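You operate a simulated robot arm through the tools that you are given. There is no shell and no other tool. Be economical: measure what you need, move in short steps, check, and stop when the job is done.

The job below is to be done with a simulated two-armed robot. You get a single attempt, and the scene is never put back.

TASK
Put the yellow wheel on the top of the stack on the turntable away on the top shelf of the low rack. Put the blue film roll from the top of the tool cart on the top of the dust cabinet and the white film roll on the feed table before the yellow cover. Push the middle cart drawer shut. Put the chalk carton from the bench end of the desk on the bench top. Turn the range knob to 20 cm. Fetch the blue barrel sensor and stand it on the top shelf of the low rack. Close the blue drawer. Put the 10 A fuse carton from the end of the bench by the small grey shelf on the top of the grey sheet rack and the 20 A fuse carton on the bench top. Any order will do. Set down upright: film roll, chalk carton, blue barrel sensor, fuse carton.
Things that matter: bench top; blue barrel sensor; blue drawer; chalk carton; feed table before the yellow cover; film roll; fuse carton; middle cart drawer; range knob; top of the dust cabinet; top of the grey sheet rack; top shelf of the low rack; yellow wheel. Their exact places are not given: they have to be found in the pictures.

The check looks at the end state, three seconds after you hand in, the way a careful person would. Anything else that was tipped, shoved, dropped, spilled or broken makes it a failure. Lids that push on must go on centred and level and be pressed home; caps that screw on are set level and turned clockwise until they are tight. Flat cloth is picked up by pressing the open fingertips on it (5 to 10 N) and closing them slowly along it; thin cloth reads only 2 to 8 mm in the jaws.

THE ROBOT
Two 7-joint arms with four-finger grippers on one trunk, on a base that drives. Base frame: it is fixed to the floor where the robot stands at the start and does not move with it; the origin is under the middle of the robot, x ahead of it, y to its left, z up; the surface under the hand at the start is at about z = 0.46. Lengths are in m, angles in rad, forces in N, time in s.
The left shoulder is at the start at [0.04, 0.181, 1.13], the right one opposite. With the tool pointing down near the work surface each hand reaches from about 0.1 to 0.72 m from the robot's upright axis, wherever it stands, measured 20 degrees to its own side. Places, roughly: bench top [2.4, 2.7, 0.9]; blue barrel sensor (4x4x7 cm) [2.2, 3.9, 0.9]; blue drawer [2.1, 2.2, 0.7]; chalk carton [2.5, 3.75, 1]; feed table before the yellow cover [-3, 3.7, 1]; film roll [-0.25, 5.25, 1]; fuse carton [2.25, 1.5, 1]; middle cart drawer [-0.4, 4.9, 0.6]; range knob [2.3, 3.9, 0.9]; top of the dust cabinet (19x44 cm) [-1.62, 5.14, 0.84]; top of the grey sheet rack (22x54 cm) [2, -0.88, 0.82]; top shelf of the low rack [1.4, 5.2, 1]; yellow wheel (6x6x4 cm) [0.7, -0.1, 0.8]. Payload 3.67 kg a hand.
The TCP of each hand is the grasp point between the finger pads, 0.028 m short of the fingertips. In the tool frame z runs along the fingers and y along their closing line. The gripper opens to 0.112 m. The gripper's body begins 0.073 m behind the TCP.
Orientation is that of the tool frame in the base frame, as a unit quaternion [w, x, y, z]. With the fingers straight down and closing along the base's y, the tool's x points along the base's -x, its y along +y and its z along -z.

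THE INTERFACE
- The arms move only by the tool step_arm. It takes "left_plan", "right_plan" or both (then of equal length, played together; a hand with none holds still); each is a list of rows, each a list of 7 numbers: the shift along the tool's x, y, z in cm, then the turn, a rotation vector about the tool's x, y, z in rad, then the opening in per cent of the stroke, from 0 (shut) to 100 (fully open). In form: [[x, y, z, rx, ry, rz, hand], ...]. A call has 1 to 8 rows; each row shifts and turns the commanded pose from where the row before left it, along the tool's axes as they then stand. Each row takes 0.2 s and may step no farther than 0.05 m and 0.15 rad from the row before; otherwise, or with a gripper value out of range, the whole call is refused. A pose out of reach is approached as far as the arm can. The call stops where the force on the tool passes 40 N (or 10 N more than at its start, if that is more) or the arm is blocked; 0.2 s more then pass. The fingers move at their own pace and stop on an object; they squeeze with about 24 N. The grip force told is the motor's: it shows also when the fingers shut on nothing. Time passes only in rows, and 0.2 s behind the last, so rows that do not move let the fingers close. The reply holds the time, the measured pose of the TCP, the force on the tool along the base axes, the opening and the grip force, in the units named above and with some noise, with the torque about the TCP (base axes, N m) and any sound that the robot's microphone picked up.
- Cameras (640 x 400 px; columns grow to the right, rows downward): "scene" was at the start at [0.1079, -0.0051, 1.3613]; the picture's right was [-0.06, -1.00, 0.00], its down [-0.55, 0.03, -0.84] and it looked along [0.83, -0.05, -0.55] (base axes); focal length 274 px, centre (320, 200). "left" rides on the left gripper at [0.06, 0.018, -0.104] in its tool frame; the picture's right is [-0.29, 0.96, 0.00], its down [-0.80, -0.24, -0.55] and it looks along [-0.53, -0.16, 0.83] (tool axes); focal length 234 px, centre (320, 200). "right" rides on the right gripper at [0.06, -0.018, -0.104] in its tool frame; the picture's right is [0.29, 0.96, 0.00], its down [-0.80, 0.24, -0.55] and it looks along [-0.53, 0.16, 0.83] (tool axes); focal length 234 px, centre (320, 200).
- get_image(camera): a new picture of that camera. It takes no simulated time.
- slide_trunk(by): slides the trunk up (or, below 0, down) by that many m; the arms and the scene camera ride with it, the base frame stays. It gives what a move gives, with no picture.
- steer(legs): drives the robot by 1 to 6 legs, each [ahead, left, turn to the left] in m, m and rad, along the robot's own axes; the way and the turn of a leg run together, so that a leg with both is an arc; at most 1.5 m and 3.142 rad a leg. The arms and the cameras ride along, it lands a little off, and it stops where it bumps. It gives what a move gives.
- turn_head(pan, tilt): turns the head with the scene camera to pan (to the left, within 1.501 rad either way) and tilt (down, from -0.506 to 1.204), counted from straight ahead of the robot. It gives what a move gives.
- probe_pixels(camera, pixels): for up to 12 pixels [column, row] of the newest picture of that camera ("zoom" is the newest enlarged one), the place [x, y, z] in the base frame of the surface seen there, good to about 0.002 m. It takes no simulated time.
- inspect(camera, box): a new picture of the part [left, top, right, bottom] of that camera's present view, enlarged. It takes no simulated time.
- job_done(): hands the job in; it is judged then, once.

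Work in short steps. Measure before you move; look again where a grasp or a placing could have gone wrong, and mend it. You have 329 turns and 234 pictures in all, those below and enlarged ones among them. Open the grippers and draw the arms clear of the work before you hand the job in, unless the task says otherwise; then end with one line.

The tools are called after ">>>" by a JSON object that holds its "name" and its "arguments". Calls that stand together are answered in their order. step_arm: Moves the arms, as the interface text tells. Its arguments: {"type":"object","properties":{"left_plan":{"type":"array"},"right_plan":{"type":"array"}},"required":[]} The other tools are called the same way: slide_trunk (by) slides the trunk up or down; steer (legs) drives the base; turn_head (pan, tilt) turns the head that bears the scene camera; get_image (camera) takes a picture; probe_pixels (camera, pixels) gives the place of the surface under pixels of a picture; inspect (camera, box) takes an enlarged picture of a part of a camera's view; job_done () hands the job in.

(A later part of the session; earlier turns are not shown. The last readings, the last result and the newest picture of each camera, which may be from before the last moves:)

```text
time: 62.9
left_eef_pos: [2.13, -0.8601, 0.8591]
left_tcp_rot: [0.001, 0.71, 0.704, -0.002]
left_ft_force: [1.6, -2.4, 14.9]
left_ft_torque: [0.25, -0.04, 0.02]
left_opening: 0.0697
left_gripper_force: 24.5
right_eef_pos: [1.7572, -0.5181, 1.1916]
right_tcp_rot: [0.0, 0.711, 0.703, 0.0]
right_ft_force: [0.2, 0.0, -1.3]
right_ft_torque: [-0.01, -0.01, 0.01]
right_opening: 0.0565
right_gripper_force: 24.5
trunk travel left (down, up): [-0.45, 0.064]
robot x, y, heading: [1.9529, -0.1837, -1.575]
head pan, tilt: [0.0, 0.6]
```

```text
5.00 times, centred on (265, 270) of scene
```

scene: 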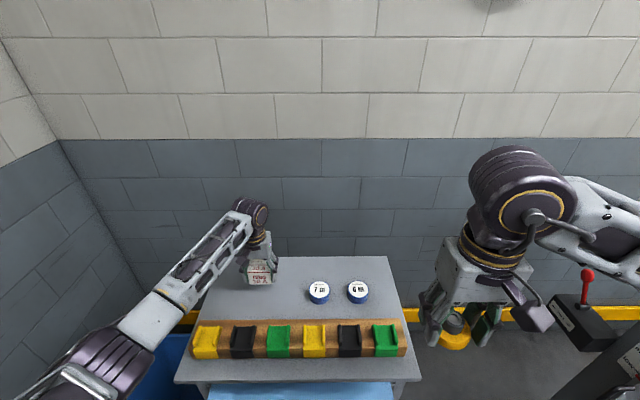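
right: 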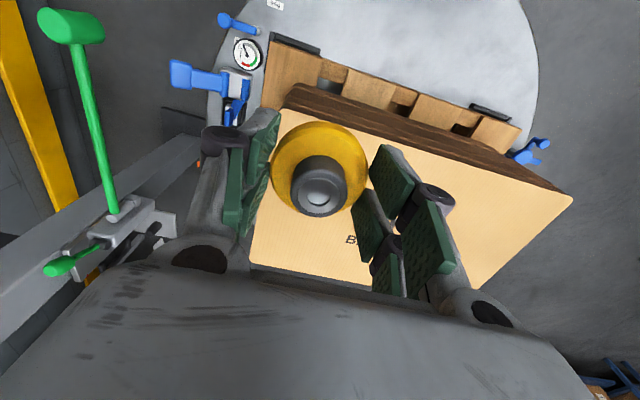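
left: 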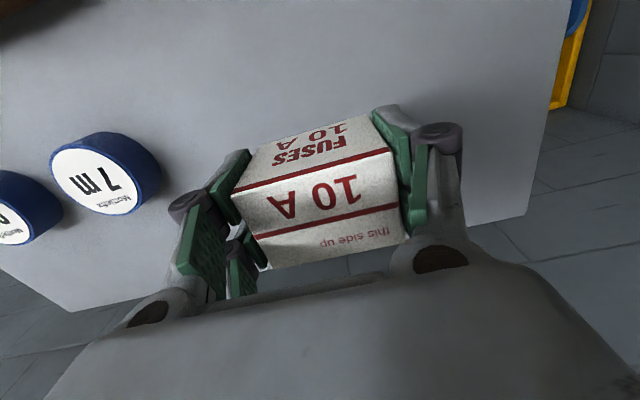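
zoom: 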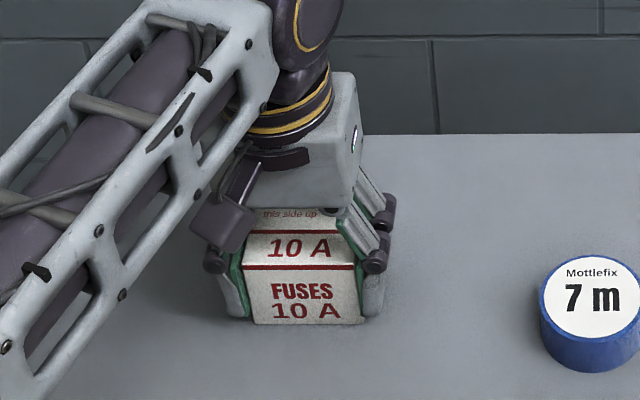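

There is contact (14.9 N) and the carton stands upright. I'll open and lift the hand straight up.

>>> {"name": "step_arm", "arguments": {"left_plan": [[0, 0, 0, 0, 0, 0, 80], [0, 0, 0, 0, 0, 0, 90], [0, 0, -3, 0, 0, 0, 90], [0, 0, -4.5, 0, 0, 0, 90], [0, 0, -4.5, 0, 0, 0, 90], [0, 0, -4.5, 0, 0, 0, 90], [0, 0, -4.5, 0, 0, 0, 90], [0, 0, -4.5, 0, 0, 0, 90]]}}

>>> {"name": "step_arm", "arguments": {"left_plan": [[4.5, 0, -1, 0, 0, 0, 90], [4.5, 0, 0, 0, 0, 0, 90], [4.5, 0, 0, 0, 0, 0, 90], [4.5, 0, 0, 0, 0, 0, 90], [4.5, 0, 0, 0, 0, 0, 90], [4.5, 0, 0, 0, 0, 0, 90], [4.5, 0, 0, 0, 0, 0, 90]]}}

>>> {"name": "get_image", "arguments": {"camera": "scene"}}

```text
time: 64.7
left_eef_pos: [2.1312, -0.858, 1.1103]
left_tcp_rot: [-0.001, 0.71, 0.704, 0.001]
left_ft_force: [0.0, 0.9, 0.2]
left_ft_torque: [-0.01, -0.01, 0.0]
left_opening: 0.101
left_gripper_force: 0.0
right_eef_pos: [1.7582, -0.5197, 1.1921]
right_tcp_rot: [-0.001, 0.711, 0.704, 0.0]
right_ft_force: [0.2, 0.1, -1.1]
right_ft_torque: [-0.03, 0.0, 0.0]
right_opening: 0.0564
right_gripper_force: 24.3
trunk travel left (down, up): [-0.45, 0.064]
robot x, y, heading: [1.9558, -0.1833, -1.58]
head pan, tilt: [0.0, 0.6]
```

```text
time: 66.3
left_eef_pos: [2.1332, -0.5433, 1.1215]
left_tcp_rot: [0.0, 0.711, 0.704, 0.001]
left_ft_force: [-0.8, 0.8, 0.7]
left_ft_torque: [0.02, 0.0, 0.0]
left_opening: 0.1009
left_gripper_force: 0.1
right_eef_pos: [1.7578, -0.5194, 1.1915]
right_tcp_rot: [0.001, 0.71, 0.704, 0.0]
right_ft_force: [0.7, 0.3, -0.2]
right_ft_torque: [-0.04, -0.01, 0.01]
right_opening: 0.0564
right_gripper_force: 23.4
trunk travel left (down, up): [-0.45, 0.064]
robot x, y, heading: [1.9544, -0.1859, -1.578]
head pan, tilt: [0.0, 0.6]
```

```text
205 pictures are left
```

scene: 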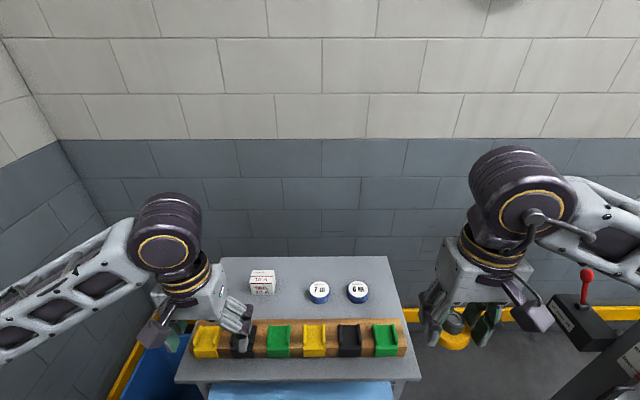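

The 10 A carton stands at (262,280). I'll drive back toward the bench and look for the 20 A carton.

>>> {"name": "steer", "arguments": {"legs": [[-0.6, 0, 0], [-0.9, -0.5, 0], [0, 0, 1.571], [0, 0.5, 0]]}}

>>> {"name": "turn_head", "arguments": {"pan": 0.1, "tilt": 0.6}}

>>> {"name": "get_image", "arguments": {"camera": "scene"}}

```text
time: 81.6
left_eef_pos: [1.8325, 1.9995, 1.1211]
left_tcp_rot: [-0.001, -0.002, 1.0, 0.0]
left_ft_force: [-0.6, 0.0, 0.5]
left_ft_torque: [0.01, -0.03, -0.03]
left_opening: 0.1007
left_gripper_force: 0.0
right_eef_pos: [1.8146, 1.6251, 1.1913]
right_tcp_rot: [0.0, -0.003, 1.0, 0.0]
right_ft_force: [0.1, -0.7, -0.9]
right_ft_torque: [0.01, -0.01, -0.03]
right_opening: 0.0566
right_gripper_force: 23.6
trunk travel left (down, up): [-0.45, 0.064]
robot x, y, heading: [1.4759, 1.8174, 0.007]
head pan, tilt: [0.0, 0.6]
```

```text
time: 82.3
left_eef_pos: [1.8326, 2.0015, 1.1213]
left_tcp_rot: [-0.001, -0.003, 1.0, -0.001]
left_ft_force: [-0.1, -0.9, -0.7]
left_ft_torque: [0.01, 0.0, 0.02]
left_opening: 0.1007
left_gripper_force: 0.2
right_eef_pos: [1.8136, 1.6271, 1.192]
right_tcp_rot: [-0.001, -0.003, 1.0, -0.001]
right_ft_force: [0.1, 0.0, -1.1]
right_ft_torque: [-0.02, 0.01, 0.01]
right_opening: 0.0566
right_gripper_force: 23.9
trunk travel left (down, up): [-0.45, 0.064]
robot x, y, heading: [1.4717, 1.8176, 0.006]
head pan, tilt: [0.099, 0.6]
```

```text
204 pictures are left
```

scene: 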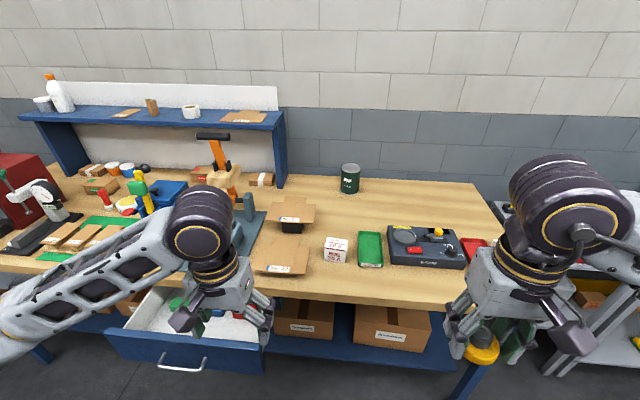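

A carton stands at (335,250). I'll enlarge it and the middle of the bench top.

>>> {"name": "inspect", "arguments": {"camera": "scene", "box": [240, 190, 400, 290]}}

>>> {"name": "inspect", "arguments": {"camera": "scene", "box": [0, 60, 300, 270]}}

>>> {"name": "probe_pixels", "arguments": {"camera": "scene", "pixels": [[335, 242], [335, 260], [290, 225], [285, 262], [180, 345], [210, 325], [130, 375], [265, 390], [250, 285], [350, 205], [470, 300], [125, 350]]}}

```text
4.00 times, centred on (320, 240) of scene
```

zoom: 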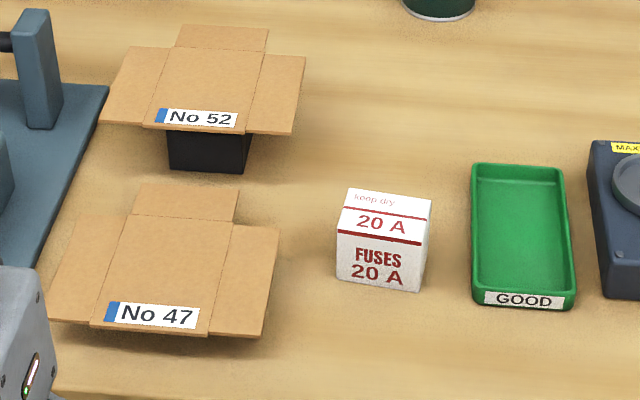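

```text
1.90 times, centred on (150, 165) of scene
```

zoom: 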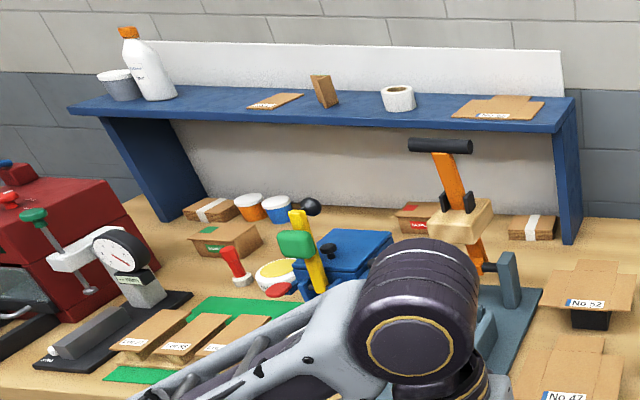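

```text
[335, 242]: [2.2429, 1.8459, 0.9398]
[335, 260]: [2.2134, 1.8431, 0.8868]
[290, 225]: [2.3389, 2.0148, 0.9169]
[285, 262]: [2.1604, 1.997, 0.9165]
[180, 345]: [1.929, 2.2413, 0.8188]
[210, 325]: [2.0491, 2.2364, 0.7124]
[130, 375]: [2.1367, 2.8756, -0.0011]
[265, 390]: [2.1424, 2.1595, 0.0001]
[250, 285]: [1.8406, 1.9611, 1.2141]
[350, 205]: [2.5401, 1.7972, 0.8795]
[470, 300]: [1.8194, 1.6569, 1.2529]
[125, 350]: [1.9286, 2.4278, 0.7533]
```

The 20 A carton is at (2.24,1.845). I'll move the left hand above it and look.

>>> {"name": "step_arm", "arguments": {"left_plan": [[-4.6, -1.9, 0, 0, 0, 0, 100], [-4.6, -1.9, 0, 0, 0, 0, 100], [-4.6, -1.9, 0, 0, 0, 0, 100], [-4.6, -1.9, 0, 0, 0, 0, 100], [-4.6, -1.9, 0, 0, 0, 0, 100], [-4.6, -1.9, 0, 0, 0, 0, 100], [-4.6, -1.9, 0, 0, 0, 0, 100], [-4.6, -1.9, 0, 0, 0, 0, 100]]}}

>>> {"name": "get_image", "arguments": {"camera": "left"}}

```text
time: 84.1
left_eef_pos: [2.2015, 1.8487, 1.1194]
left_tcp_rot: [0.0, -0.003, 1.0, 0.004]
left_ft_force: [-0.3, 1.6, -2.6]
left_ft_torque: [-0.14, 0.04, 0.0]
left_opening: 0.1115
left_gripper_force: 0.0
right_eef_pos: [1.8135, 1.6226, 1.1906]
right_tcp_rot: [0.0, -0.002, 1.0, 0.0]
right_ft_force: [0.1, -1.0, -1.2]
right_ft_torque: [0.04, 0.0, 0.02]
right_opening: 0.0566
right_gripper_force: 24.1
trunk travel left (down, up): [-0.45, 0.064]
robot x, y, heading: [1.4774, 1.8149, 0.006]
head pan, tilt: [0.099, 0.6]
```

```text
201 pictures are left
```

left: 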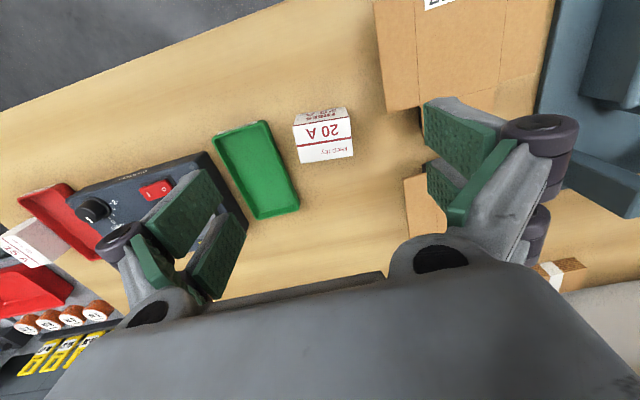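

The carton is at (323,135) in the left picture. I'll probe its corners and the space around it.

>>> {"name": "probe_pixels", "arguments": {"camera": "left", "pixels": [[296, 123], [349, 120], [351, 155], [301, 161], [323, 138], [385, 115], [270, 130]]}}

>>> {"name": "inspect", "arguments": {"camera": "left", "box": [270, 90, 390, 180]}}

```text
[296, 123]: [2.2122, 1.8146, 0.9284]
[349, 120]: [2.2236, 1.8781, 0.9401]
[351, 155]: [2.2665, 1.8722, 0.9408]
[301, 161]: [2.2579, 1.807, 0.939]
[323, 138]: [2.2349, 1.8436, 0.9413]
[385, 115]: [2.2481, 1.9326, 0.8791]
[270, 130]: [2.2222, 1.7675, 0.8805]
```

```text
4.44 times, centred on (330, 135) of left
```

zoom: 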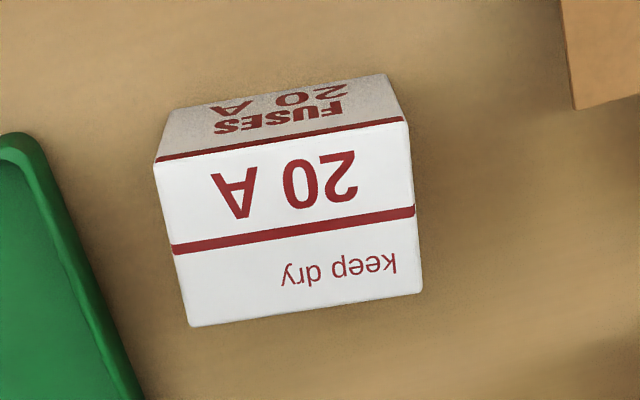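

The carton is turned about -0.13 rad, with its centre at (2.2405,1.8425). The green tray is close, so I'll probe its near edge before choosing the opening.

>>> {"name": "probe_pixels", "arguments": {"camera": "left", "pixels": [[275, 140], [283, 160], [290, 175], [278, 140], [287, 160], [270, 122]]}}

```text
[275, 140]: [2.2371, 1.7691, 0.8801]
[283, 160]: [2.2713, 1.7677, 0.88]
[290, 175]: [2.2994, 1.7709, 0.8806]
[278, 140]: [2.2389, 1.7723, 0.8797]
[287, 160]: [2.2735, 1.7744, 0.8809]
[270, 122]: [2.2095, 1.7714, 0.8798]
```

The tray edge lies below y≈1.765, so 90 % opening is safe. I'll align, turn 0.136 rad and go down to just above the carton.

>>> {"name": "step_arm", "arguments": {"left_plan": [[-3.9, -0.6, 0, 0, 0, 0, 90], [0, 0, 3, 0, 0, 0.136, 90], [0, 0, 4, 0, 0, 0, 90], [0, 0, 4, 0, 0, 0, 90], [0, 0, 3, 0, 0, 0, 90], [0, 0, 0, 0, 0, 0, 90]]}}

>>> {"name": "get_image", "arguments": {"camera": "left"}}

```text
time: 85.5
left_eef_pos: [2.2223, 1.8504, 0.9807]
left_tcp_rot: [0.0, 0.065, 0.998, 0.0]
left_ft_force: [0.3, -0.5, -0.4]
left_ft_torque: [0.04, -0.02, -0.04]
left_opening: 0.1007
left_gripper_force: 0.0
left hand out of reach, approached as far as the arm can: row 1, 4
right_eef_pos: [1.8136, 1.6255, 1.1916]
right_tcp_rot: [-0.001, -0.003, 1.0, 0.0]
right_ft_force: [-0.8, -0.4, -1.0]
right_ft_torque: [0.0, 0.0, 0.01]
right_opening: 0.0564
right_gripper_force: 24.6
trunk travel left (down, up): [-0.45, 0.064]
robot x, y, heading: [1.473, 1.8153, 0.003]
head pan, tilt: [0.099, 0.6]
```

```text
199 pictures are left
```

left: 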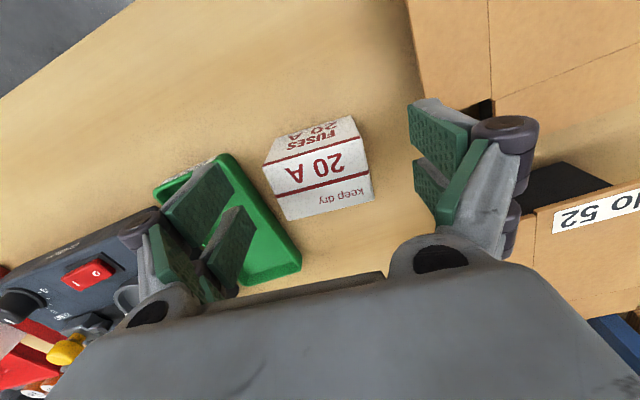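

That was the reach limit. I'll lift 4 cm, drive ahead 0.12 m, and realign.

>>> {"name": "step_arm", "arguments": {"left_plan": [[4, 0, -2, 0, 0, 0, 90], [4, 0, -2, 0, 0, 0, 90]]}}

>>> {"name": "steer", "arguments": {"legs": [[0.12, 0, 0]]}}

```text
time: 86.1
left_eef_pos: [2.2186, 1.8374, 1.0049]
left_tcp_rot: [-0.001, 0.065, 0.998, 0.0]
left_ft_force: [-0.2, -0.1, 0.5]
left_ft_torque: [0.02, 0.0, -0.01]
left_opening: 0.1008
left_gripper_force: 0.0
left hand out of reach, approached as far as the arm can: row 1, 2
right_eef_pos: [1.8127, 1.6253, 1.1922]
right_tcp_rot: [0.0, -0.002, 1.0, 0.0]
right_ft_force: [0.1, 0.3, -2.0]
right_ft_torque: [0.01, -0.03, -0.02]
right_opening: 0.0564
right_gripper_force: 24.1
trunk travel left (down, up): [-0.45, 0.064]
robot x, y, heading: [1.4756, 1.8178, 0.007]
head pan, tilt: [0.099, 0.6]
```

```text
time: 87.3
left_eef_pos: [2.3374, 1.8379, 1.0062]
left_tcp_rot: [-0.002, 0.066, 0.998, 0.0]
left_ft_force: [0.2, -1.1, -0.1]
left_ft_torque: [-0.02, -0.01, 0.03]
left_opening: 0.1009
left_gripper_force: 0.0
right_eef_pos: [1.9311, 1.6256, 1.1919]
right_tcp_rot: [0.0, -0.002, 1.0, -0.001]
right_ft_force: [0.0, 0.3, -0.6]
right_ft_torque: [0.0, -0.01, -0.01]
right_opening: 0.0566
right_gripper_force: 23.9
trunk travel left (down, up): [-0.45, 0.064]
robot x, y, heading: [1.5892, 1.8174, 0.006]
head pan, tilt: [0.099, 0.6]
```

I'll move back about 9.7 cm in the tool frame to centre over the carton, then check the reading.

>>> {"name": "step_arm", "arguments": {"left_plan": [[0, 0, 0, 0, 0, 0, 90], [3.2, -0.3, 0, 0, 0, 0, 90], [3.2, -0.3, 0, 0, 0, 0, 90], [3.3, -0.2, 0, 0, 0, 0, 90], [0, 0, 0, 0, 0, 0, 90]]}}

>>> {"name": "get_image", "arguments": {"camera": "left"}}

```text
time: 88.5
left_eef_pos: [2.3312, 1.8211, 0.9954]
left_tcp_rot: [-0.003, 0.066, 0.998, 0.0]
left_ft_force: [0.2, 0.2, 0.3]
left_ft_torque: [-0.01, 0.01, -0.01]
left_opening: 0.1009
left_gripper_force: 0.0
left hand out of reach, approached as far as the arm can: row 2, 3, 4
right_eef_pos: [1.9323, 1.6255, 1.1912]
right_tcp_rot: [0.0, -0.003, 1.0, 0.0]
right_ft_force: [-0.2, -0.6, -0.6]
right_ft_torque: [-0.06, 0.02, -0.03]
right_opening: 0.0562
right_gripper_force: 24.6
trunk travel left (down, up): [-0.45, 0.064]
robot x, y, heading: [1.5963, 1.8204, 0.004]
head pan, tilt: [0.099, 0.6]
```

```text
198 pictures are left
```

left: 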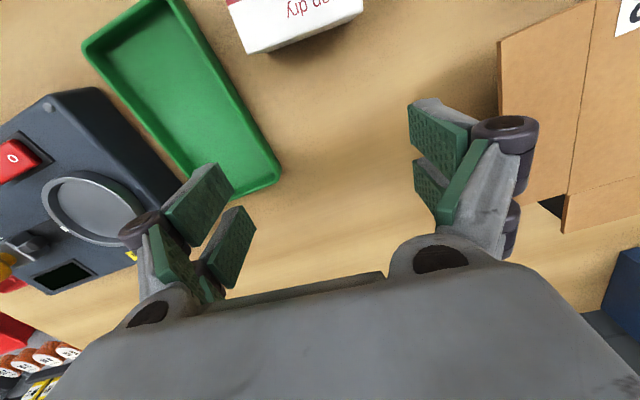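

The arm is stuck near a stretched pose. I'll lift it straight up and undo the turn to free it.

>>> {"name": "step_arm", "arguments": {"left_plan": [[0, 0, -4, 0, 0, -0.136, 90], [0, 0, -4, 0, 0, 0, 90], [0, 0, -4, 0, 0, 0, 90]]}}

```text
time: 89.3
left_eef_pos: [2.3364, 1.817, 1.1153]
left_tcp_rot: [-0.003, -0.002, 1.0, 0.001]
left_ft_force: [0.1, -1.1, 0.1]
left_ft_torque: [-0.02, 0.0, 0.01]
left_opening: 0.101
left_gripper_force: 0.1
left hand out of reach, approached as far as the arm can: row 1, 2
right_eef_pos: [1.9314, 1.6261, 1.1909]
right_tcp_rot: [0.0, -0.003, 1.0, 0.0]
right_ft_force: [-0.5, 0.0, -1.3]
right_ft_torque: [-0.02, -0.02, 0.0]
right_opening: 0.0564
right_gripper_force: 24.1
trunk travel left (down, up): [-0.45, 0.064]
robot x, y, heading: [1.5917, 1.8186, 0.001]
head pan, tilt: [0.099, 0.6]
```

The last row was back within reach. Now I'll pull back 9.6 cm at this height.

>>> {"name": "step_arm", "arguments": {"left_plan": [[3.2, 0.8, 0, 0, 0, 0, 90], [3.2, 0.8, 0, 0, 0, 0, 90], [3.2, 0.8, 0, 0, 0, 0, 90], [0, 0, 0, 0, 0, 0.136, 90]]}}

```text
time: 90.3
left_eef_pos: [2.337, 1.8167, 1.1157]
left_tcp_rot: [-0.003, 0.066, 0.998, 0.0]
left_ft_force: [-0.4, -0.1, -0.4]
left_ft_torque: [0.03, 0.0, 0.04]
left_opening: 0.1009
left_gripper_force: 0.1
left hand out of reach, approached as far as the arm can: row 1, 2, 3
right_eef_pos: [1.9324, 1.6258, 1.1926]
right_tcp_rot: [0.0, -0.003, 1.0, 0.0]
right_ft_force: [-0.2, 0.1, -0.9]
right_ft_torque: [-0.02, -0.01, 0.03]
right_opening: 0.0567
right_gripper_force: 24.0
trunk travel left (down, up): [-0.45, 0.064]
robot x, y, heading: [1.5942, 1.8175, 0.004]
head pan, tilt: [0.099, 0.6]
```

Radial moves seem blocked at the stretched elbow. I'll try a sideways move toward the shoulder line together with a slight tilt.

>>> {"name": "step_arm", "arguments": {"left_plan": [[0, 4, 0, 0, 0, -0.136, 90], [0, 4, 0, 0, 0, 0, 90], [1, 4, 0, 0, 0, 0, 90], [4, 2, 0, 0, 0, 0, 90], [4, 0, 0, 0, 0, 0, 90]]}}

```text
time: 91.5
left_eef_pos: [2.3698, 1.9295, 1.1183]
left_tcp_rot: [-0.003, -0.002, 1.0, 0.001]
left_ft_force: [-0.4, 0.4, 0.3]
left_ft_torque: [0.02, 0.01, -0.01]
left_opening: 0.1009
left_gripper_force: 0.0
left hand out of reach, approached as far as the arm can: row 1, 2, 3, 4, 5
right_eef_pos: [1.9315, 1.6246, 1.1913]
right_tcp_rot: [0.0, -0.002, 1.0, 0.001]
right_ft_force: [0.0, -0.8, -1.6]
right_ft_torque: [0.0, -0.03, 0.04]
right_opening: 0.0566
right_gripper_force: 23.7
trunk travel left (down, up): [-0.45, 0.064]
robot x, y, heading: [1.5927, 1.8205, 0.003]
head pan, tilt: [0.099, 0.6]
```

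Vertical moves did work, so I'll first go up 8 cm, then command steadily backward in small steps.

>>> {"name": "step_arm", "arguments": {"left_plan": [[0, 0, -4, 0, 0, 0, 90], [0, 0, -4, 0, 0, 0, 90], [4, 0, -2, 0, 0, 0, 90], [4, 0, -2, 0, 0, 0, 90], [4, 0, 0, 0, 0, 0, 90]]}}

>>> {"name": "get_image", "arguments": {"camera": "scene"}}

```text
time: 92.7
left_eef_pos: [2.3503, 1.911, 1.2531]
left_tcp_rot: [-0.002, -0.003, 1.0, 0.0]
left_ft_force: [0.3, -0.4, 1.3]
left_ft_torque: [-0.02, -0.01, 0.0]
left_opening: 0.1008
left_gripper_force: 0.1
left hand out of reach, approached as far as the arm can: row 2, 3, 4, 5
right_eef_pos: [1.9323, 1.6243, 1.1915]
right_tcp_rot: [0.0, -0.002, 1.0, 0.0]
right_ft_force: [-0.7, -0.1, 0.2]
right_ft_torque: [0.03, -0.01, 0.02]
right_opening: 0.0563
right_gripper_force: 23.8
trunk travel left (down, up): [-0.45, 0.064]
robot x, y, heading: [1.5884, 1.8185, 0.008]
head pan, tilt: [0.099, 0.6]
```

```text
197 pictures are left
```

scene: 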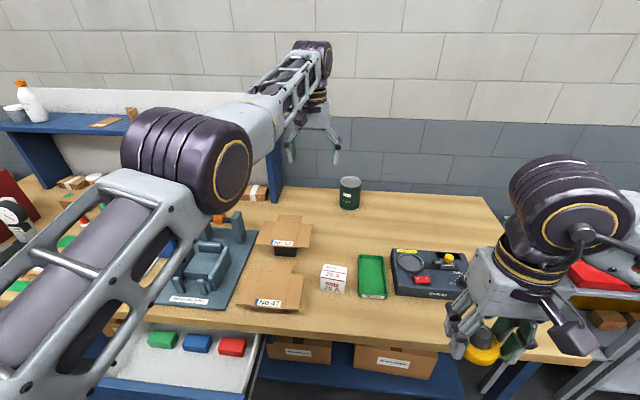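

Now I'll try tilting the tool (fingers outward) to force the elbow to bend.

>>> {"name": "step_arm", "arguments": {"left_plan": [[0, 0, 0, 0, -0.14, 0, 90], [0, 0, 0, 0, -0.14, 0, 90], [0, 0, 0, 0, -0.14, 0, 90], [0, 0, 0, 0, -0.14, 0, 90]]}}

```text
time: 93.7
left_eef_pos: [2.4651, 1.8832, 1.2747]
left_tcp_rot: [0.275, -0.001, 0.961, 0.001]
left_ft_force: [-0.5, 0.3, -0.3]
left_ft_torque: [-0.01, 0.0, 0.0]
left_opening: 0.1007
left_gripper_force: 0.1
left hand out of reach, approached as far as the arm can: row 1, 2, 3, 4
right_eef_pos: [1.9319, 1.6252, 1.192]
right_tcp_rot: [0.0, -0.003, 1.0, 0.0]
right_ft_force: [0.7, -0.6, -1.7]
right_ft_torque: [-0.02, -0.04, 0.01]
right_opening: 0.0566
right_gripper_force: 24.0
trunk travel left (down, up): [-0.45, 0.064]
robot x, y, heading: [1.5934, 1.819, 0.002]
head pan, tilt: [0.099, 0.6]
```

The wrist stays at full stretch. I'll undo the tilt while commanding long inward steps, so the solver gets both a rotation and a translation to work with.

>>> {"name": "step_arm", "arguments": {"left_plan": [[4.5, 0, 0, 0, 0.14, 0, 90], [4.5, 0, 0, 0, 0.14, 0, 90], [4.5, 0, 0, 0, 0.14, 0, 90], [4.5, 0, 0, 0, 0.14, 0, 90], [4.5, 1, 1, 0, 0.1, 0, 90], [4.5, 1, 1, 0, 0.1, 0, 90], [4.5, 1, 1, 0, 0.1, 0, 90], [4.5, 1, 1, 0, 0.1, 0, 90]]}}

```text
time: 95.5
left_eef_pos: [2.2865, 1.8758, 1.2135]
left_tcp_rot: [-0.153, -0.002, 0.988, -0.001]
left_ft_force: [-0.2, 0.6, 0.1]
left_ft_torque: [0.02, -0.02, -0.01]
left_opening: 0.1008
left_gripper_force: 0.1
left hand out of reach, approached as far as the arm can: row 1, 2, 3, 4, 5, 6, 7, 8
right_eef_pos: [1.9331, 1.6261, 1.1912]
right_tcp_rot: [0.0, -0.004, 1.0, -0.001]
right_ft_force: [-0.5, -0.2, -0.8]
right_ft_torque: [0.02, -0.02, -0.01]
right_opening: 0.0565
right_gripper_force: 24.0
trunk travel left (down, up): [-0.45, 0.064]
robot x, y, heading: [1.5953, 1.821, 0.01]
head pan, tilt: [0.099, 0.6]
```

I'll test pure inward motion for a full call to see whether it makes any progress from this tilted pose.

>>> {"name": "step_arm", "arguments": {"left_plan": [[4.8, 0, -1, 0, 0, 0, 90], [4.8, 0, -1, 0, 0, 0, 90], [4.8, 0, -1, 0, 0, 0, 90], [4.8, 0, -1, 0, 0, 0, 90], [4.8, 0, -1, 0, 0, 0, 90], [4.8, 0, -1, 0, 0, 0, 90], [4.8, 0, -1, 0, 0, 0, 90], [4.8, 0, -1, 0, 0, 0, 90]]}}

>>> {"name": "get_image", "arguments": {"camera": "scene"}}

```text
time: 97.5
left_eef_pos: [2.255, 1.7928, 1.2627]
left_tcp_rot: [-0.169, 0.031, 0.981, -0.088]
left_ft_force: [0.8, 0.4, 0.3]
left_ft_torque: [0.0, -0.02, 0.02]
left_opening: 0.1005
left_gripper_force: 0.1
left hand out of reach, approached as far as the arm can: row 1, 2, 3, 4, 5, 6, 7, 8
right_eef_pos: [1.9325, 1.624, 1.1911]
right_tcp_rot: [0.001, -0.003, 1.0, 0.0]
right_ft_force: [0.5, 0.4, -1.3]
right_ft_torque: [0.01, 0.04, 0.01]
right_opening: 0.0567
right_gripper_force: 23.8
trunk travel left (down, up): [-0.45, 0.064]
robot x, y, heading: [1.5896, 1.8156, 0.004]
head pan, tilt: [0.099, 0.6]
stopped in row 8 (left hand): the arm was blocked; the commanded pose is now the measured one
```

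```text
196 pictures are left
```

scene: 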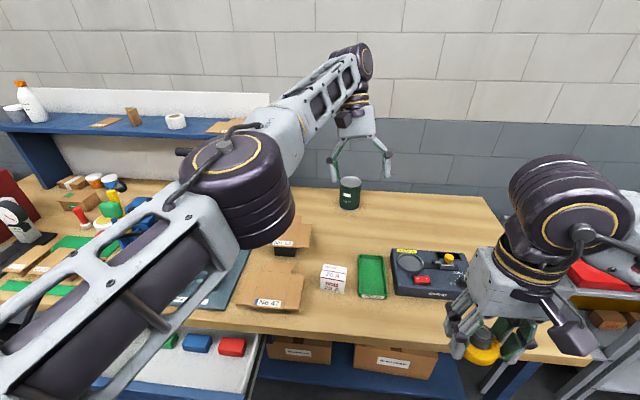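

The arm swivelled, and the command has been reset to the measured pose. I'll try inward again with smaller rows.

>>> {"name": "step_arm", "arguments": {"left_plan": [[3, 0, 0, 0, 0, 0, 90], [3, 0, 0, 0, 0, 0, 90], [3, 0, 0, 0, 0, 0, 90], [3, 0, 0, 0, 0, 0, 90]]}}

```text
time: 98.5
left_eef_pos: [2.1665, 1.791, 1.3008]
left_tcp_rot: [-0.169, 0.029, 0.981, -0.087]
left_ft_force: [-4.2, -3.0, 0.9]
left_ft_torque: [0.3, -0.32, -0.05]
left_opening: 0.1007
left_gripper_force: 0.1
left hand out of reach, approached as far as the arm can: row 1
right_eef_pos: [1.9294, 1.6233, 1.1912]
right_tcp_rot: [0.001, -0.003, 1.0, 0.001]
right_ft_force: [0.0, 0.5, -1.0]
right_ft_torque: [0.03, 0.02, 0.0]
right_opening: 0.0564
right_gripper_force: 24.1
trunk travel left (down, up): [-0.45, 0.064]
robot x, y, heading: [1.5955, 1.8143, 0.009]
head pan, tilt: [0.099, 0.6]
```

It is free and follows again. I'll restore the vertical orientation in three rows, then pull in a bit more.

>>> {"name": "step_arm", "arguments": {"left_plan": [[0, 0, 0, -0.059, -0.114, -0.02, 90], [0, 0, 0, -0.059, -0.114, -0.02, 90], [0, 0, 0, -0.059, -0.114, -0.02, 90], [4, 1, 0, 0, 0, 0, 90], [4, 1, 0, 0, 0, 0, 90], [0, 0, 0, 0, 0, 0, 90]]}}

>>> {"name": "get_image", "arguments": {"camera": "scene"}}

```text
time: 99.9
left_eef_pos: [2.0895, 1.8134, 1.2975]
left_tcp_rot: [0.0, 0.0, 1.0, 0.001]
left_ft_force: [0.0, -0.6, 0.9]
left_ft_torque: [0.03, 0.03, 0.03]
left_opening: 0.1008
left_gripper_force: 0.1
right_eef_pos: [1.9328, 1.6252, 1.1917]
right_tcp_rot: [0.0, -0.002, 1.0, 0.0]
right_ft_force: [0.2, -0.3, -1.8]
right_ft_torque: [-0.01, 0.0, 0.02]
right_opening: 0.0564
right_gripper_force: 23.7
trunk travel left (down, up): [-0.45, 0.064]
robot x, y, heading: [1.5922, 1.8188, 0.004]
head pan, tilt: [0.099, 0.6]
```

```text
195 pictures are left
```

scene: 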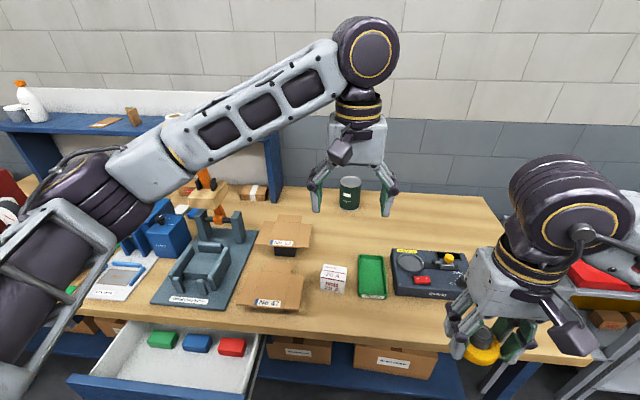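

Recovered. From here on I'll keep reaches under about 0.68 m. Now I'll go over the 20 A carton, with the turn.

>>> {"name": "step_arm", "arguments": {"left_plan": [[-3.8, 0.7, 0, 0, 0, 0, 90], [-3.8, 0.7, 0, 0, 0, 0, 90], [-3.8, 0.8, 0, 0, 0, 0, 90], [-3.7, 0.7, 0, 0, 0, 0, 90], [0, 0, 4.5, 0, 0, 0.134, 90], [0, 0, 4.5, 0, 0, 0, 90], [0, 0, 4.5, 0, 0, 0, 90], [0, 0, 4.5, 0, 0, 0, 90]]}}

>>> {"name": "step_arm", "arguments": {"left_plan": [[0, 0, 4.5, 0, 0, 0, 90], [0, 0, 4.5, 0, 0, 0, 90], [0, 0, 4, 0, 0, 0, 90], [0, 0, 0, 0, 0, 0, 90]]}}

>>> {"name": "get_image", "arguments": {"camera": "left"}}

```text
time: 101.7
left_eef_pos: [2.242, 1.8446, 1.1178]
left_tcp_rot: [0.001, 0.067, 0.998, 0.0]
left_ft_force: [0.4, 0.3, 0.3]
left_ft_torque: [-0.04, -0.05, -0.01]
left_opening: 0.1006
left_gripper_force: 0.0
right_eef_pos: [1.9341, 1.6262, 1.1906]
right_tcp_rot: [0.0, -0.003, 1.0, 0.0]
right_ft_force: [-0.2, 0.1, -0.8]
right_ft_torque: [0.01, -0.01, -0.03]
right_opening: 0.0564
right_gripper_force: 23.7
trunk travel left (down, up): [-0.45, 0.064]
robot x, y, heading: [1.592, 1.8151, 0.005]
head pan, tilt: [0.099, 0.6]
```

```text
time: 102.7
left_eef_pos: [2.2396, 1.8443, 0.9897]
left_tcp_rot: [0.0, 0.066, 0.998, 0.0]
left_ft_force: [0.2, 0.5, 0.0]
left_ft_torque: [-0.01, 0.01, 0.04]
left_opening: 0.1009
left_gripper_force: 0.0
right_eef_pos: [1.9325, 1.6255, 1.1912]
right_tcp_rot: [0.0, -0.003, 1.0, 0.001]
right_ft_force: [0.3, 0.4, -0.9]
right_ft_torque: [0.03, 0.0, -0.01]
right_opening: 0.0563
right_gripper_force: 24.5
trunk travel left (down, up): [-0.45, 0.064]
robot x, y, heading: [1.5976, 1.8157, 0.008]
head pan, tilt: [0.099, 0.6]
```

```text
194 pictures are left
```

left: 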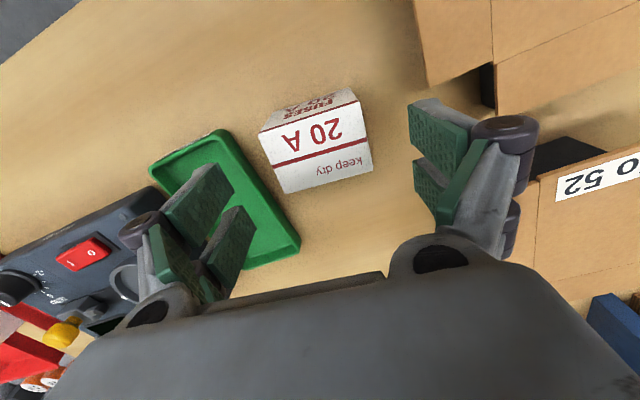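

It is aligned. I'll lower to z≈0.92, close and lift.

>>> {"name": "step_arm", "arguments": {"left_plan": [[0, 0, 4, 0, 0, 0, 90], [0, 0, 2.9, 0, 0, 0, 90], [0, 0, 0, 0, 0, 0, 60], [0, 0, 0, 0, 0, 0, 40], [0, 0, 0, 0, 0, 0, 0], [0, 0, 0, 0, 0, 0, 0]]}}

>>> {"name": "step_arm", "arguments": {"left_plan": [[0, 0, -4, 0, 0, 0, 0], [0, 0, -4.5, 0, 0, 0, 0], [0, 0, -4.5, 0, 0, 0, 0], [0, 0, -4.5, 0, 0, 0, 0], [0, 0, -4.5, 0, 0, 0, 0], [0, 0, -4.5, 0, 0, 0, 0], [0, 0, -4.5, 0, 0, 0, 0]]}}

>>> {"name": "get_image", "arguments": {"camera": "left"}}

```text
time: 104.1
left_eef_pos: [2.2397, 1.8437, 0.9202]
left_tcp_rot: [-0.001, 0.068, 0.998, 0.0]
left_ft_force: [0.0, -1.1, 0.3]
left_ft_torque: [-0.07, -0.03, 0.02]
left_opening: 0.0699
left_gripper_force: 24.1
right_eef_pos: [1.932, 1.6258, 1.1908]
right_tcp_rot: [0.0, -0.003, 1.0, 0.0]
right_ft_force: [0.3, -0.3, -1.4]
right_ft_torque: [0.01, 0.0, 0.05]
right_opening: 0.0565
right_gripper_force: 24.3
trunk travel left (down, up): [-0.45, 0.064]
robot x, y, heading: [1.5942, 1.8163, 0.007]
head pan, tilt: [0.099, 0.6]
```

```text
time: 105.7
left_eef_pos: [2.2392, 1.8442, 1.2292]
left_tcp_rot: [-0.001, 0.067, 0.998, 0.0]
left_ft_force: [-0.1, -0.1, -1.1]
left_ft_torque: [0.04, -0.01, 0.01]
left_opening: 0.0699
left_gripper_force: 23.9
right_eef_pos: [1.9321, 1.6256, 1.1922]
right_tcp_rot: [0.0, -0.002, 1.0, 0.0]
right_ft_force: [0.4, 0.1, -1.1]
right_ft_torque: [0.02, -0.02, -0.02]
right_opening: 0.0566
right_gripper_force: 24.4
trunk travel left (down, up): [-0.45, 0.064]
robot x, y, heading: [1.5932, 1.8192, 0.002]
head pan, tilt: [0.099, 0.6]
```

```text
193 pictures are left
```

left: 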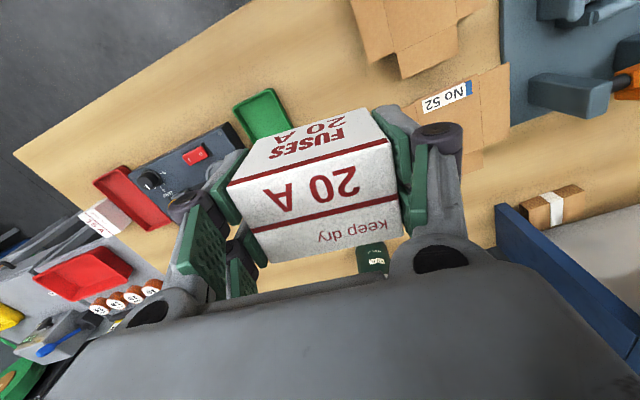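

It is held firmly. I'll retract the left hand, back up a little, strafe left along the bench to y≈2.7 and look at the middle of the bench top.

>>> {"name": "step_arm", "arguments": {"left_plan": [[4.5, 0, 0, 0, 0, 0, 0], [4.5, 0, 0, 0, 0, 0, 0], [4.5, 0, 0, 0, 0, 0, 0], [4.5, 0, 0, 0, 0, 0, 0], [4.5, 0, 0, 0, 0, -0.134, 0], [4.5, 2, 0, 0, 0, 0, 0], [2, 4, 0, 0, 0, 0, 0], [0, 4, 0, 0, 0, 0, 0]]}}

>>> {"name": "steer", "arguments": {"legs": [[-0.12, 0, 0], [0, 0.85, 0]]}}

>>> {"name": "turn_head", "arguments": {"pan": 0.0, "tilt": 0.65}}

>>> {"name": "get_image", "arguments": {"camera": "scene"}}

```text
time: 107.5
left_eef_pos: [1.9523, 1.9758, 1.2295]
left_tcp_rot: [0.001, 0.002, 1.0, -0.001]
left_ft_force: [-0.1, 0.4, -1.0]
left_ft_torque: [-0.05, 0.03, 0.03]
left_opening: 0.0698
left_gripper_force: 23.7
right_eef_pos: [1.9327, 1.6274, 1.1924]
right_tcp_rot: [0.0, -0.003, 1.0, 0.0]
right_ft_force: [-0.9, 0.2, -1.5]
right_ft_torque: [-0.04, -0.01, -0.04]
right_opening: 0.0566
right_gripper_force: 23.9
trunk travel left (down, up): [-0.45, 0.064]
robot x, y, heading: [1.5955, 1.8205, 0.004]
head pan, tilt: [0.099, 0.6]
```

```text
time: 113.0
left_eef_pos: [1.8292, 2.829, 1.2299]
left_tcp_rot: [0.0, 0.002, 1.0, 0.0]
left_ft_force: [0.4, 0.5, -1.0]
left_ft_torque: [0.04, 0.01, 0.0]
left_opening: 0.0699
left_gripper_force: 23.5
right_eef_pos: [1.8084, 2.4809, 1.1913]
right_tcp_rot: [0.0, -0.002, 1.0, 0.0]
right_ft_force: [-0.1, -0.2, -0.9]
right_ft_torque: [0.01, -0.02, 0.0]
right_opening: 0.0566
right_gripper_force: 24.0
trunk travel left (down, up): [-0.45, 0.064]
robot x, y, heading: [1.4645, 2.6762, 0.004]
head pan, tilt: [0.099, 0.6]
```

```text
time: 113.7
left_eef_pos: [1.8286, 2.83, 1.2298]
left_tcp_rot: [0.0, 0.002, 1.0, 0.0]
left_ft_force: [0.1, 0.1, -1.4]
left_ft_torque: [-0.03, 0.01, -0.01]
left_opening: 0.0695
left_gripper_force: 23.6
right_eef_pos: [1.8093, 2.4812, 1.192]
right_tcp_rot: [0.0, 0.0, 1.0, -0.001]
right_ft_force: [-0.5, -0.3, -1.0]
right_ft_torque: [-0.01, -0.02, 0.01]
right_opening: 0.0565
right_gripper_force: 23.7
trunk travel left (down, up): [-0.45, 0.064]
robot x, y, heading: [1.4673, 2.6737, 0.001]
head pan, tilt: [0.0, 0.649]
```

```text
192 pictures are left
```

scene: 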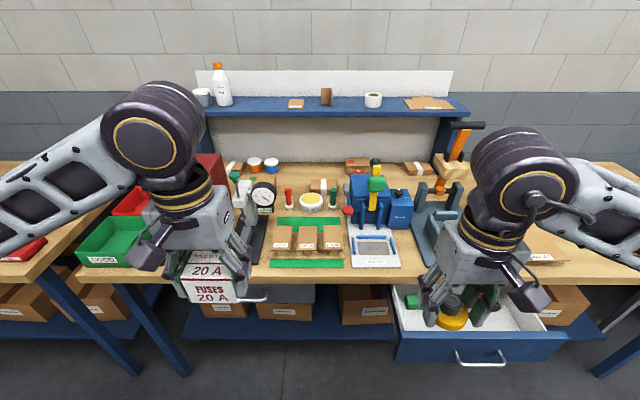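

The middle of the bench is crowded. I'll enlarge it to find a free patch around (2.4,2.7).

>>> {"name": "inspect", "arguments": {"camera": "scene", "box": [190, 140, 450, 290]}}

>>> {"name": "inspect", "arguments": {"camera": "scene", "box": [0, 140, 260, 300]}}

>>> {"name": "probe_pixels", "arguments": {"camera": "scene", "pixels": [[262, 265], [262, 235], [360, 225], [345, 200], [285, 170], [265, 175], [335, 175], [310, 185], [275, 258], [345, 240], [60, 235], [150, 290]]}}

```text
2.46 times, centred on (320, 215) of scene
```

zoom: 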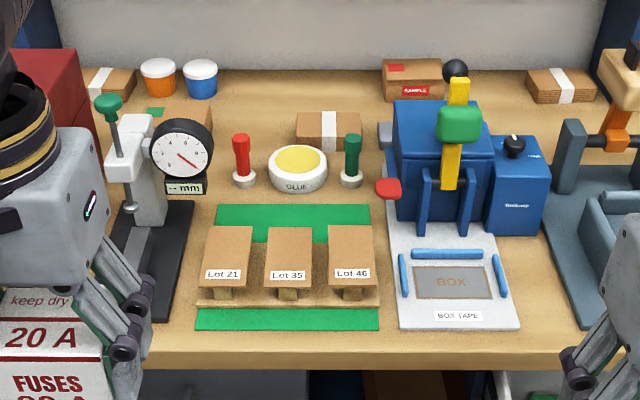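

```text
2.46 times, centred on (130, 220) of scene
```

zoom: 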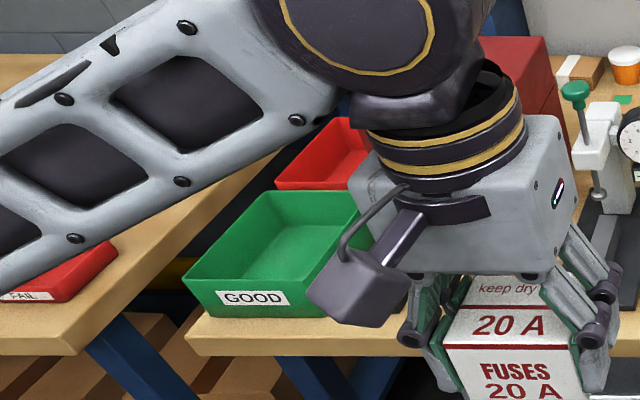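

```text
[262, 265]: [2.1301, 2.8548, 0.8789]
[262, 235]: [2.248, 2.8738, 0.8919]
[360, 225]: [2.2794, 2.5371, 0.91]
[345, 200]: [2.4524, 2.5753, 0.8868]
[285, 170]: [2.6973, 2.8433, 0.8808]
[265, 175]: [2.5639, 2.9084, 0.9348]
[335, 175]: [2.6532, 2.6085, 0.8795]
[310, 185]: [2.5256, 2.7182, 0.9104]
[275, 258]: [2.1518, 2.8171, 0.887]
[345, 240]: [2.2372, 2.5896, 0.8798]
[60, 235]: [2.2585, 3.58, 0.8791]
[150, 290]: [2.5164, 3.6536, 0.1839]
```

The area between the gauge and the strapped box, around pixel (293,183), looks free. I'll check it with the left camera and probe.

>>> {"name": "get_image", "arguments": {"camera": "left"}}

>>> {"name": "probe_pixels", "arguments": {"camera": "scene", "pixels": [[293, 183], [282, 190], [300, 195], [305, 172], [320, 190], [289, 192], [288, 210], [252, 180], [414, 268], [400, 275], [425, 275], [412, 255]]}}

```text
189 pictures are left
```

left: 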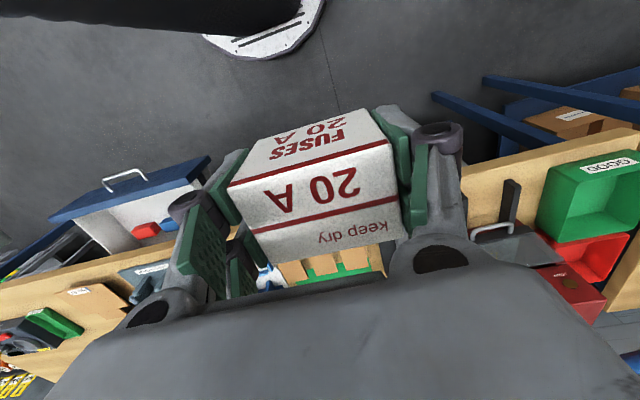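

```text
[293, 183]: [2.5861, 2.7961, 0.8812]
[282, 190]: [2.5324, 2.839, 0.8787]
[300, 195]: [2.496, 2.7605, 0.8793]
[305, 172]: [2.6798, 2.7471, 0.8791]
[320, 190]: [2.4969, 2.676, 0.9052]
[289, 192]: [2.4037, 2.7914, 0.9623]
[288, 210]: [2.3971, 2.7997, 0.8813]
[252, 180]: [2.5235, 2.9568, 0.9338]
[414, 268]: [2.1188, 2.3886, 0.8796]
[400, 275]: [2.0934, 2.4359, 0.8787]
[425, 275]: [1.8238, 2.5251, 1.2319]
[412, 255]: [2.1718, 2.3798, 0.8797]
```

The free patch spans about x 2.46–2.72, y 2.73–2.90. I'll probe my own base, seen at the top of the left picture, and the drawer's left side, to judge clearance.

>>> {"name": "probe_pixels", "arguments": {"camera": "left", "pixels": [[265, 58], [230, 48], [300, 30], [322, 5], [205, 38], [210, 160], [125, 180], [445, 95], [510, 240]]}}

>>> {"name": "probe_pixels", "arguments": {"camera": "scene", "pixels": [[398, 358], [566, 340], [480, 365], [398, 290]]}}

```text
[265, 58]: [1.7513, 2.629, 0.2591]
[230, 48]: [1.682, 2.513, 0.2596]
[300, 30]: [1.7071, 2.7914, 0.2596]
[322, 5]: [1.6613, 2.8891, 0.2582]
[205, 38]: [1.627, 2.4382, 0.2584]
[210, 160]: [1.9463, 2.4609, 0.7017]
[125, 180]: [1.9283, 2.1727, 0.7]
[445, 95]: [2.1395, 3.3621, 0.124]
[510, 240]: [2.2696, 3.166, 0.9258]
```

```text
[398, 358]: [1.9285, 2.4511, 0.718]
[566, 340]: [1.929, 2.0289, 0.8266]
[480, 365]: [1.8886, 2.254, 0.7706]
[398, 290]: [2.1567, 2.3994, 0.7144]
```

My base is a low disc with a radius of about 0.29 m (top z=0.26), so it fits under the bench edge beside the drawer at y<2.46. I'll check the tall items' heights before driving in.

>>> {"name": "probe_pixels", "arguments": {"camera": "scene", "pixels": [[375, 163], [375, 185], [235, 177], [263, 188], [205, 165], [465, 126], [325, 100], [440, 130], [210, 130]]}}

>>> {"name": "steer", "arguments": {"legs": [[0, 0.13, 0], [0.33, 0, 0]]}}

>>> {"name": "get_image", "arguments": {"camera": "scene"}}

```text
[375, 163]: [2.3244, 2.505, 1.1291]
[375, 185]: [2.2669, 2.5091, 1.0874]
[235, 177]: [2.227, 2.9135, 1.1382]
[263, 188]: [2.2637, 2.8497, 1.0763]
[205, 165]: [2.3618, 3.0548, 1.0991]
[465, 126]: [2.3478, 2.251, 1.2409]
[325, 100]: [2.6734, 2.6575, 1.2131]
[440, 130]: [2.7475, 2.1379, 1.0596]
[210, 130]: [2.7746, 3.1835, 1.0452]
```

```text
time: 116.8
left_eef_pos: [2.158, 2.9569, 1.2285]
left_tcp_rot: [0.001, 0.003, 1.0, -0.001]
left_ft_force: [-0.5, 0.9, -0.8]
left_ft_torque: [-0.01, -0.02, -0.01]
left_opening: 0.0699
left_gripper_force: 23.9
right_eef_pos: [2.1369, 2.6099, 1.1929]
right_tcp_rot: [0.0, 0.001, 1.0, 0.0]
right_ft_force: [-0.4, -0.4, -0.9]
right_ft_torque: [0.0, -0.07, -0.02]
right_opening: 0.0563
right_gripper_force: 24.1
trunk travel left (down, up): [-0.45, 0.064]
robot x, y, heading: [1.8005, 2.8048, -0.005]
head pan, tilt: [0.0, 0.649]
```

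```text
188 pictures are left
```

scene: 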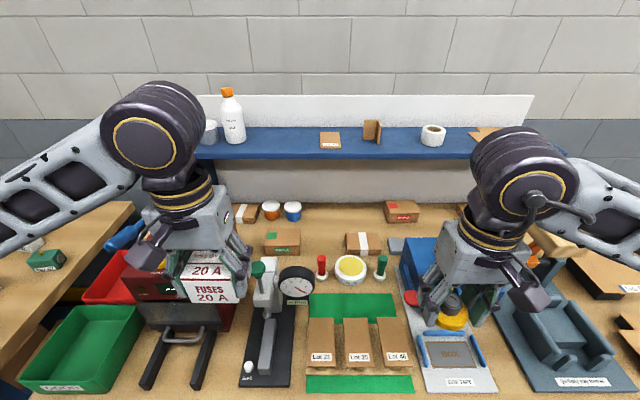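

I'll probe the riser shelf's front edge and the free patch again, since the wrist must clear the shelf.

>>> {"name": "probe_pixels", "arguments": {"camera": "scene", "pixels": [[260, 157], [330, 152], [400, 152], [330, 158], [330, 225], [285, 225], [322, 250], [318, 272], [350, 255], [365, 240], [285, 245], [325, 215]]}}

>>> {"name": "inspect", "arguments": {"camera": "scene", "box": [230, 180, 420, 300]}}

```text
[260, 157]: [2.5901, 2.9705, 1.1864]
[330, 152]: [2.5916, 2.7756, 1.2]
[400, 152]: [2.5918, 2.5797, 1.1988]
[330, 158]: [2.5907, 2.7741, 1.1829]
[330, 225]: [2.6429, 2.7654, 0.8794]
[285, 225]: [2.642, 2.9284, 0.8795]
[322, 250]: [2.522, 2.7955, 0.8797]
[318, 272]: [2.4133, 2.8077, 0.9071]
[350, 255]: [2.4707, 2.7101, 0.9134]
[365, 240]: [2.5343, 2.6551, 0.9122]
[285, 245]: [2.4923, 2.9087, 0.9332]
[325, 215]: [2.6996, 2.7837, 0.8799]
```

```text
3.33 times, centred on (325, 240) of scene
```

zoom: 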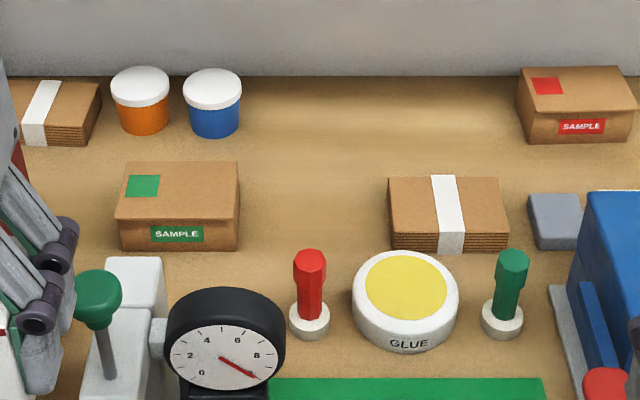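

The shelf edge is at x=2.59, z≈1.19, so I must stay in front of it. I'll measure the gap between the sample box, stamp, glue pot and strapped box precisely.

>>> {"name": "probe_pixels", "arguments": {"camera": "zoom", "pixels": [[237, 245], [239, 165], [245, 255], [390, 248], [386, 182], [354, 300], [405, 255], [310, 335], [329, 320], [311, 250], [290, 322], [440, 330]]}}

```text
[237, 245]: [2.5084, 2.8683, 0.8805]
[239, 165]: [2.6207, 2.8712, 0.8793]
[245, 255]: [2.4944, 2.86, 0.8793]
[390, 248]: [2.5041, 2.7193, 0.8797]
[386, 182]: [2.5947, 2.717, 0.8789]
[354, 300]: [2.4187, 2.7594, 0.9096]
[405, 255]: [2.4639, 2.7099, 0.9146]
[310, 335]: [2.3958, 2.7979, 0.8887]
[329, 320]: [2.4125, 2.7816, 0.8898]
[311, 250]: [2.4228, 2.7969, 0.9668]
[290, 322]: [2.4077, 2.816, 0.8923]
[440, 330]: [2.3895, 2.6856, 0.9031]
```

The corridor is y 2.72–2.865, x≥2.48. With the hand turned 90°, so the fingers close along x, the carton fits at (2.51,2.828) next to the sample box. I'll raise and turn the hand.

>>> {"name": "step_arm", "arguments": {"left_plan": [[0, 0, -3, 0, 0, 0.1, 0], [0, 0, 0, 0, 0, 0.148, 0], [0, 0, 0, 0, 0, 0.148, 0], [0, 0, 0, 0, 0, 0.148, 0], [0, 0, 0, 0, 0, 0.148, 0], [0, 0, 0, 0, 0, 0.148, 0], [0, 0, 0, 0, 0, 0.148, 0], [0, 0, 0, 0, 0, 0.148, 0]]}}

>>> {"name": "step_arm", "arguments": {"left_plan": [[0, 0, 0, 0, 0, 0.145, 0], [0, 0, 0, 0, 0, 0.145, 0], [0, 0, 0, 0, 0, 0.145, 0], [0, 0, 0, 0, 0, 0, 0]]}}

```text
time: 118.6
left_eef_pos: [2.1588, 2.9579, 1.2593]
left_tcp_rot: [0.001, 0.541, 0.841, -0.001]
left_ft_force: [-0.9, -0.6, -0.7]
left_ft_torque: [-0.04, -0.01, 0.01]
left_opening: 0.0698
left_gripper_force: 23.9
right_eef_pos: [2.139, 2.6094, 1.1937]
right_tcp_rot: [0.001, 0.0, 1.0, -0.001]
right_ft_force: [-0.1, 0.5, -1.3]
right_ft_torque: [-0.02, 0.0, 0.01]
right_opening: 0.0565
right_gripper_force: 24.2
trunk travel left (down, up): [-0.45, 0.064]
robot x, y, heading: [1.8004, 2.8055, -0.002]
head pan, tilt: [0.0, 0.649]
```

```text
time: 119.6
left_eef_pos: [2.1595, 2.9576, 1.2593]
left_tcp_rot: [0.001, 0.71, 0.704, 0.0]
left_ft_force: [0.0, 0.2, -1.2]
left_ft_torque: [0.01, -0.02, 0.02]
left_opening: 0.0695
left_gripper_force: 24.3
right_eef_pos: [2.1375, 2.6096, 1.1917]
right_tcp_rot: [0.0, 0.0, 1.0, 0.001]
right_ft_force: [0.4, 0.7, -1.2]
right_ft_torque: [-0.01, 0.0, 0.03]
right_opening: 0.0566
right_gripper_force: 23.7
trunk travel left (down, up): [-0.45, 0.064]
robot x, y, heading: [1.7981, 2.804, 0.001]
head pan, tilt: [0.0, 0.649]
```

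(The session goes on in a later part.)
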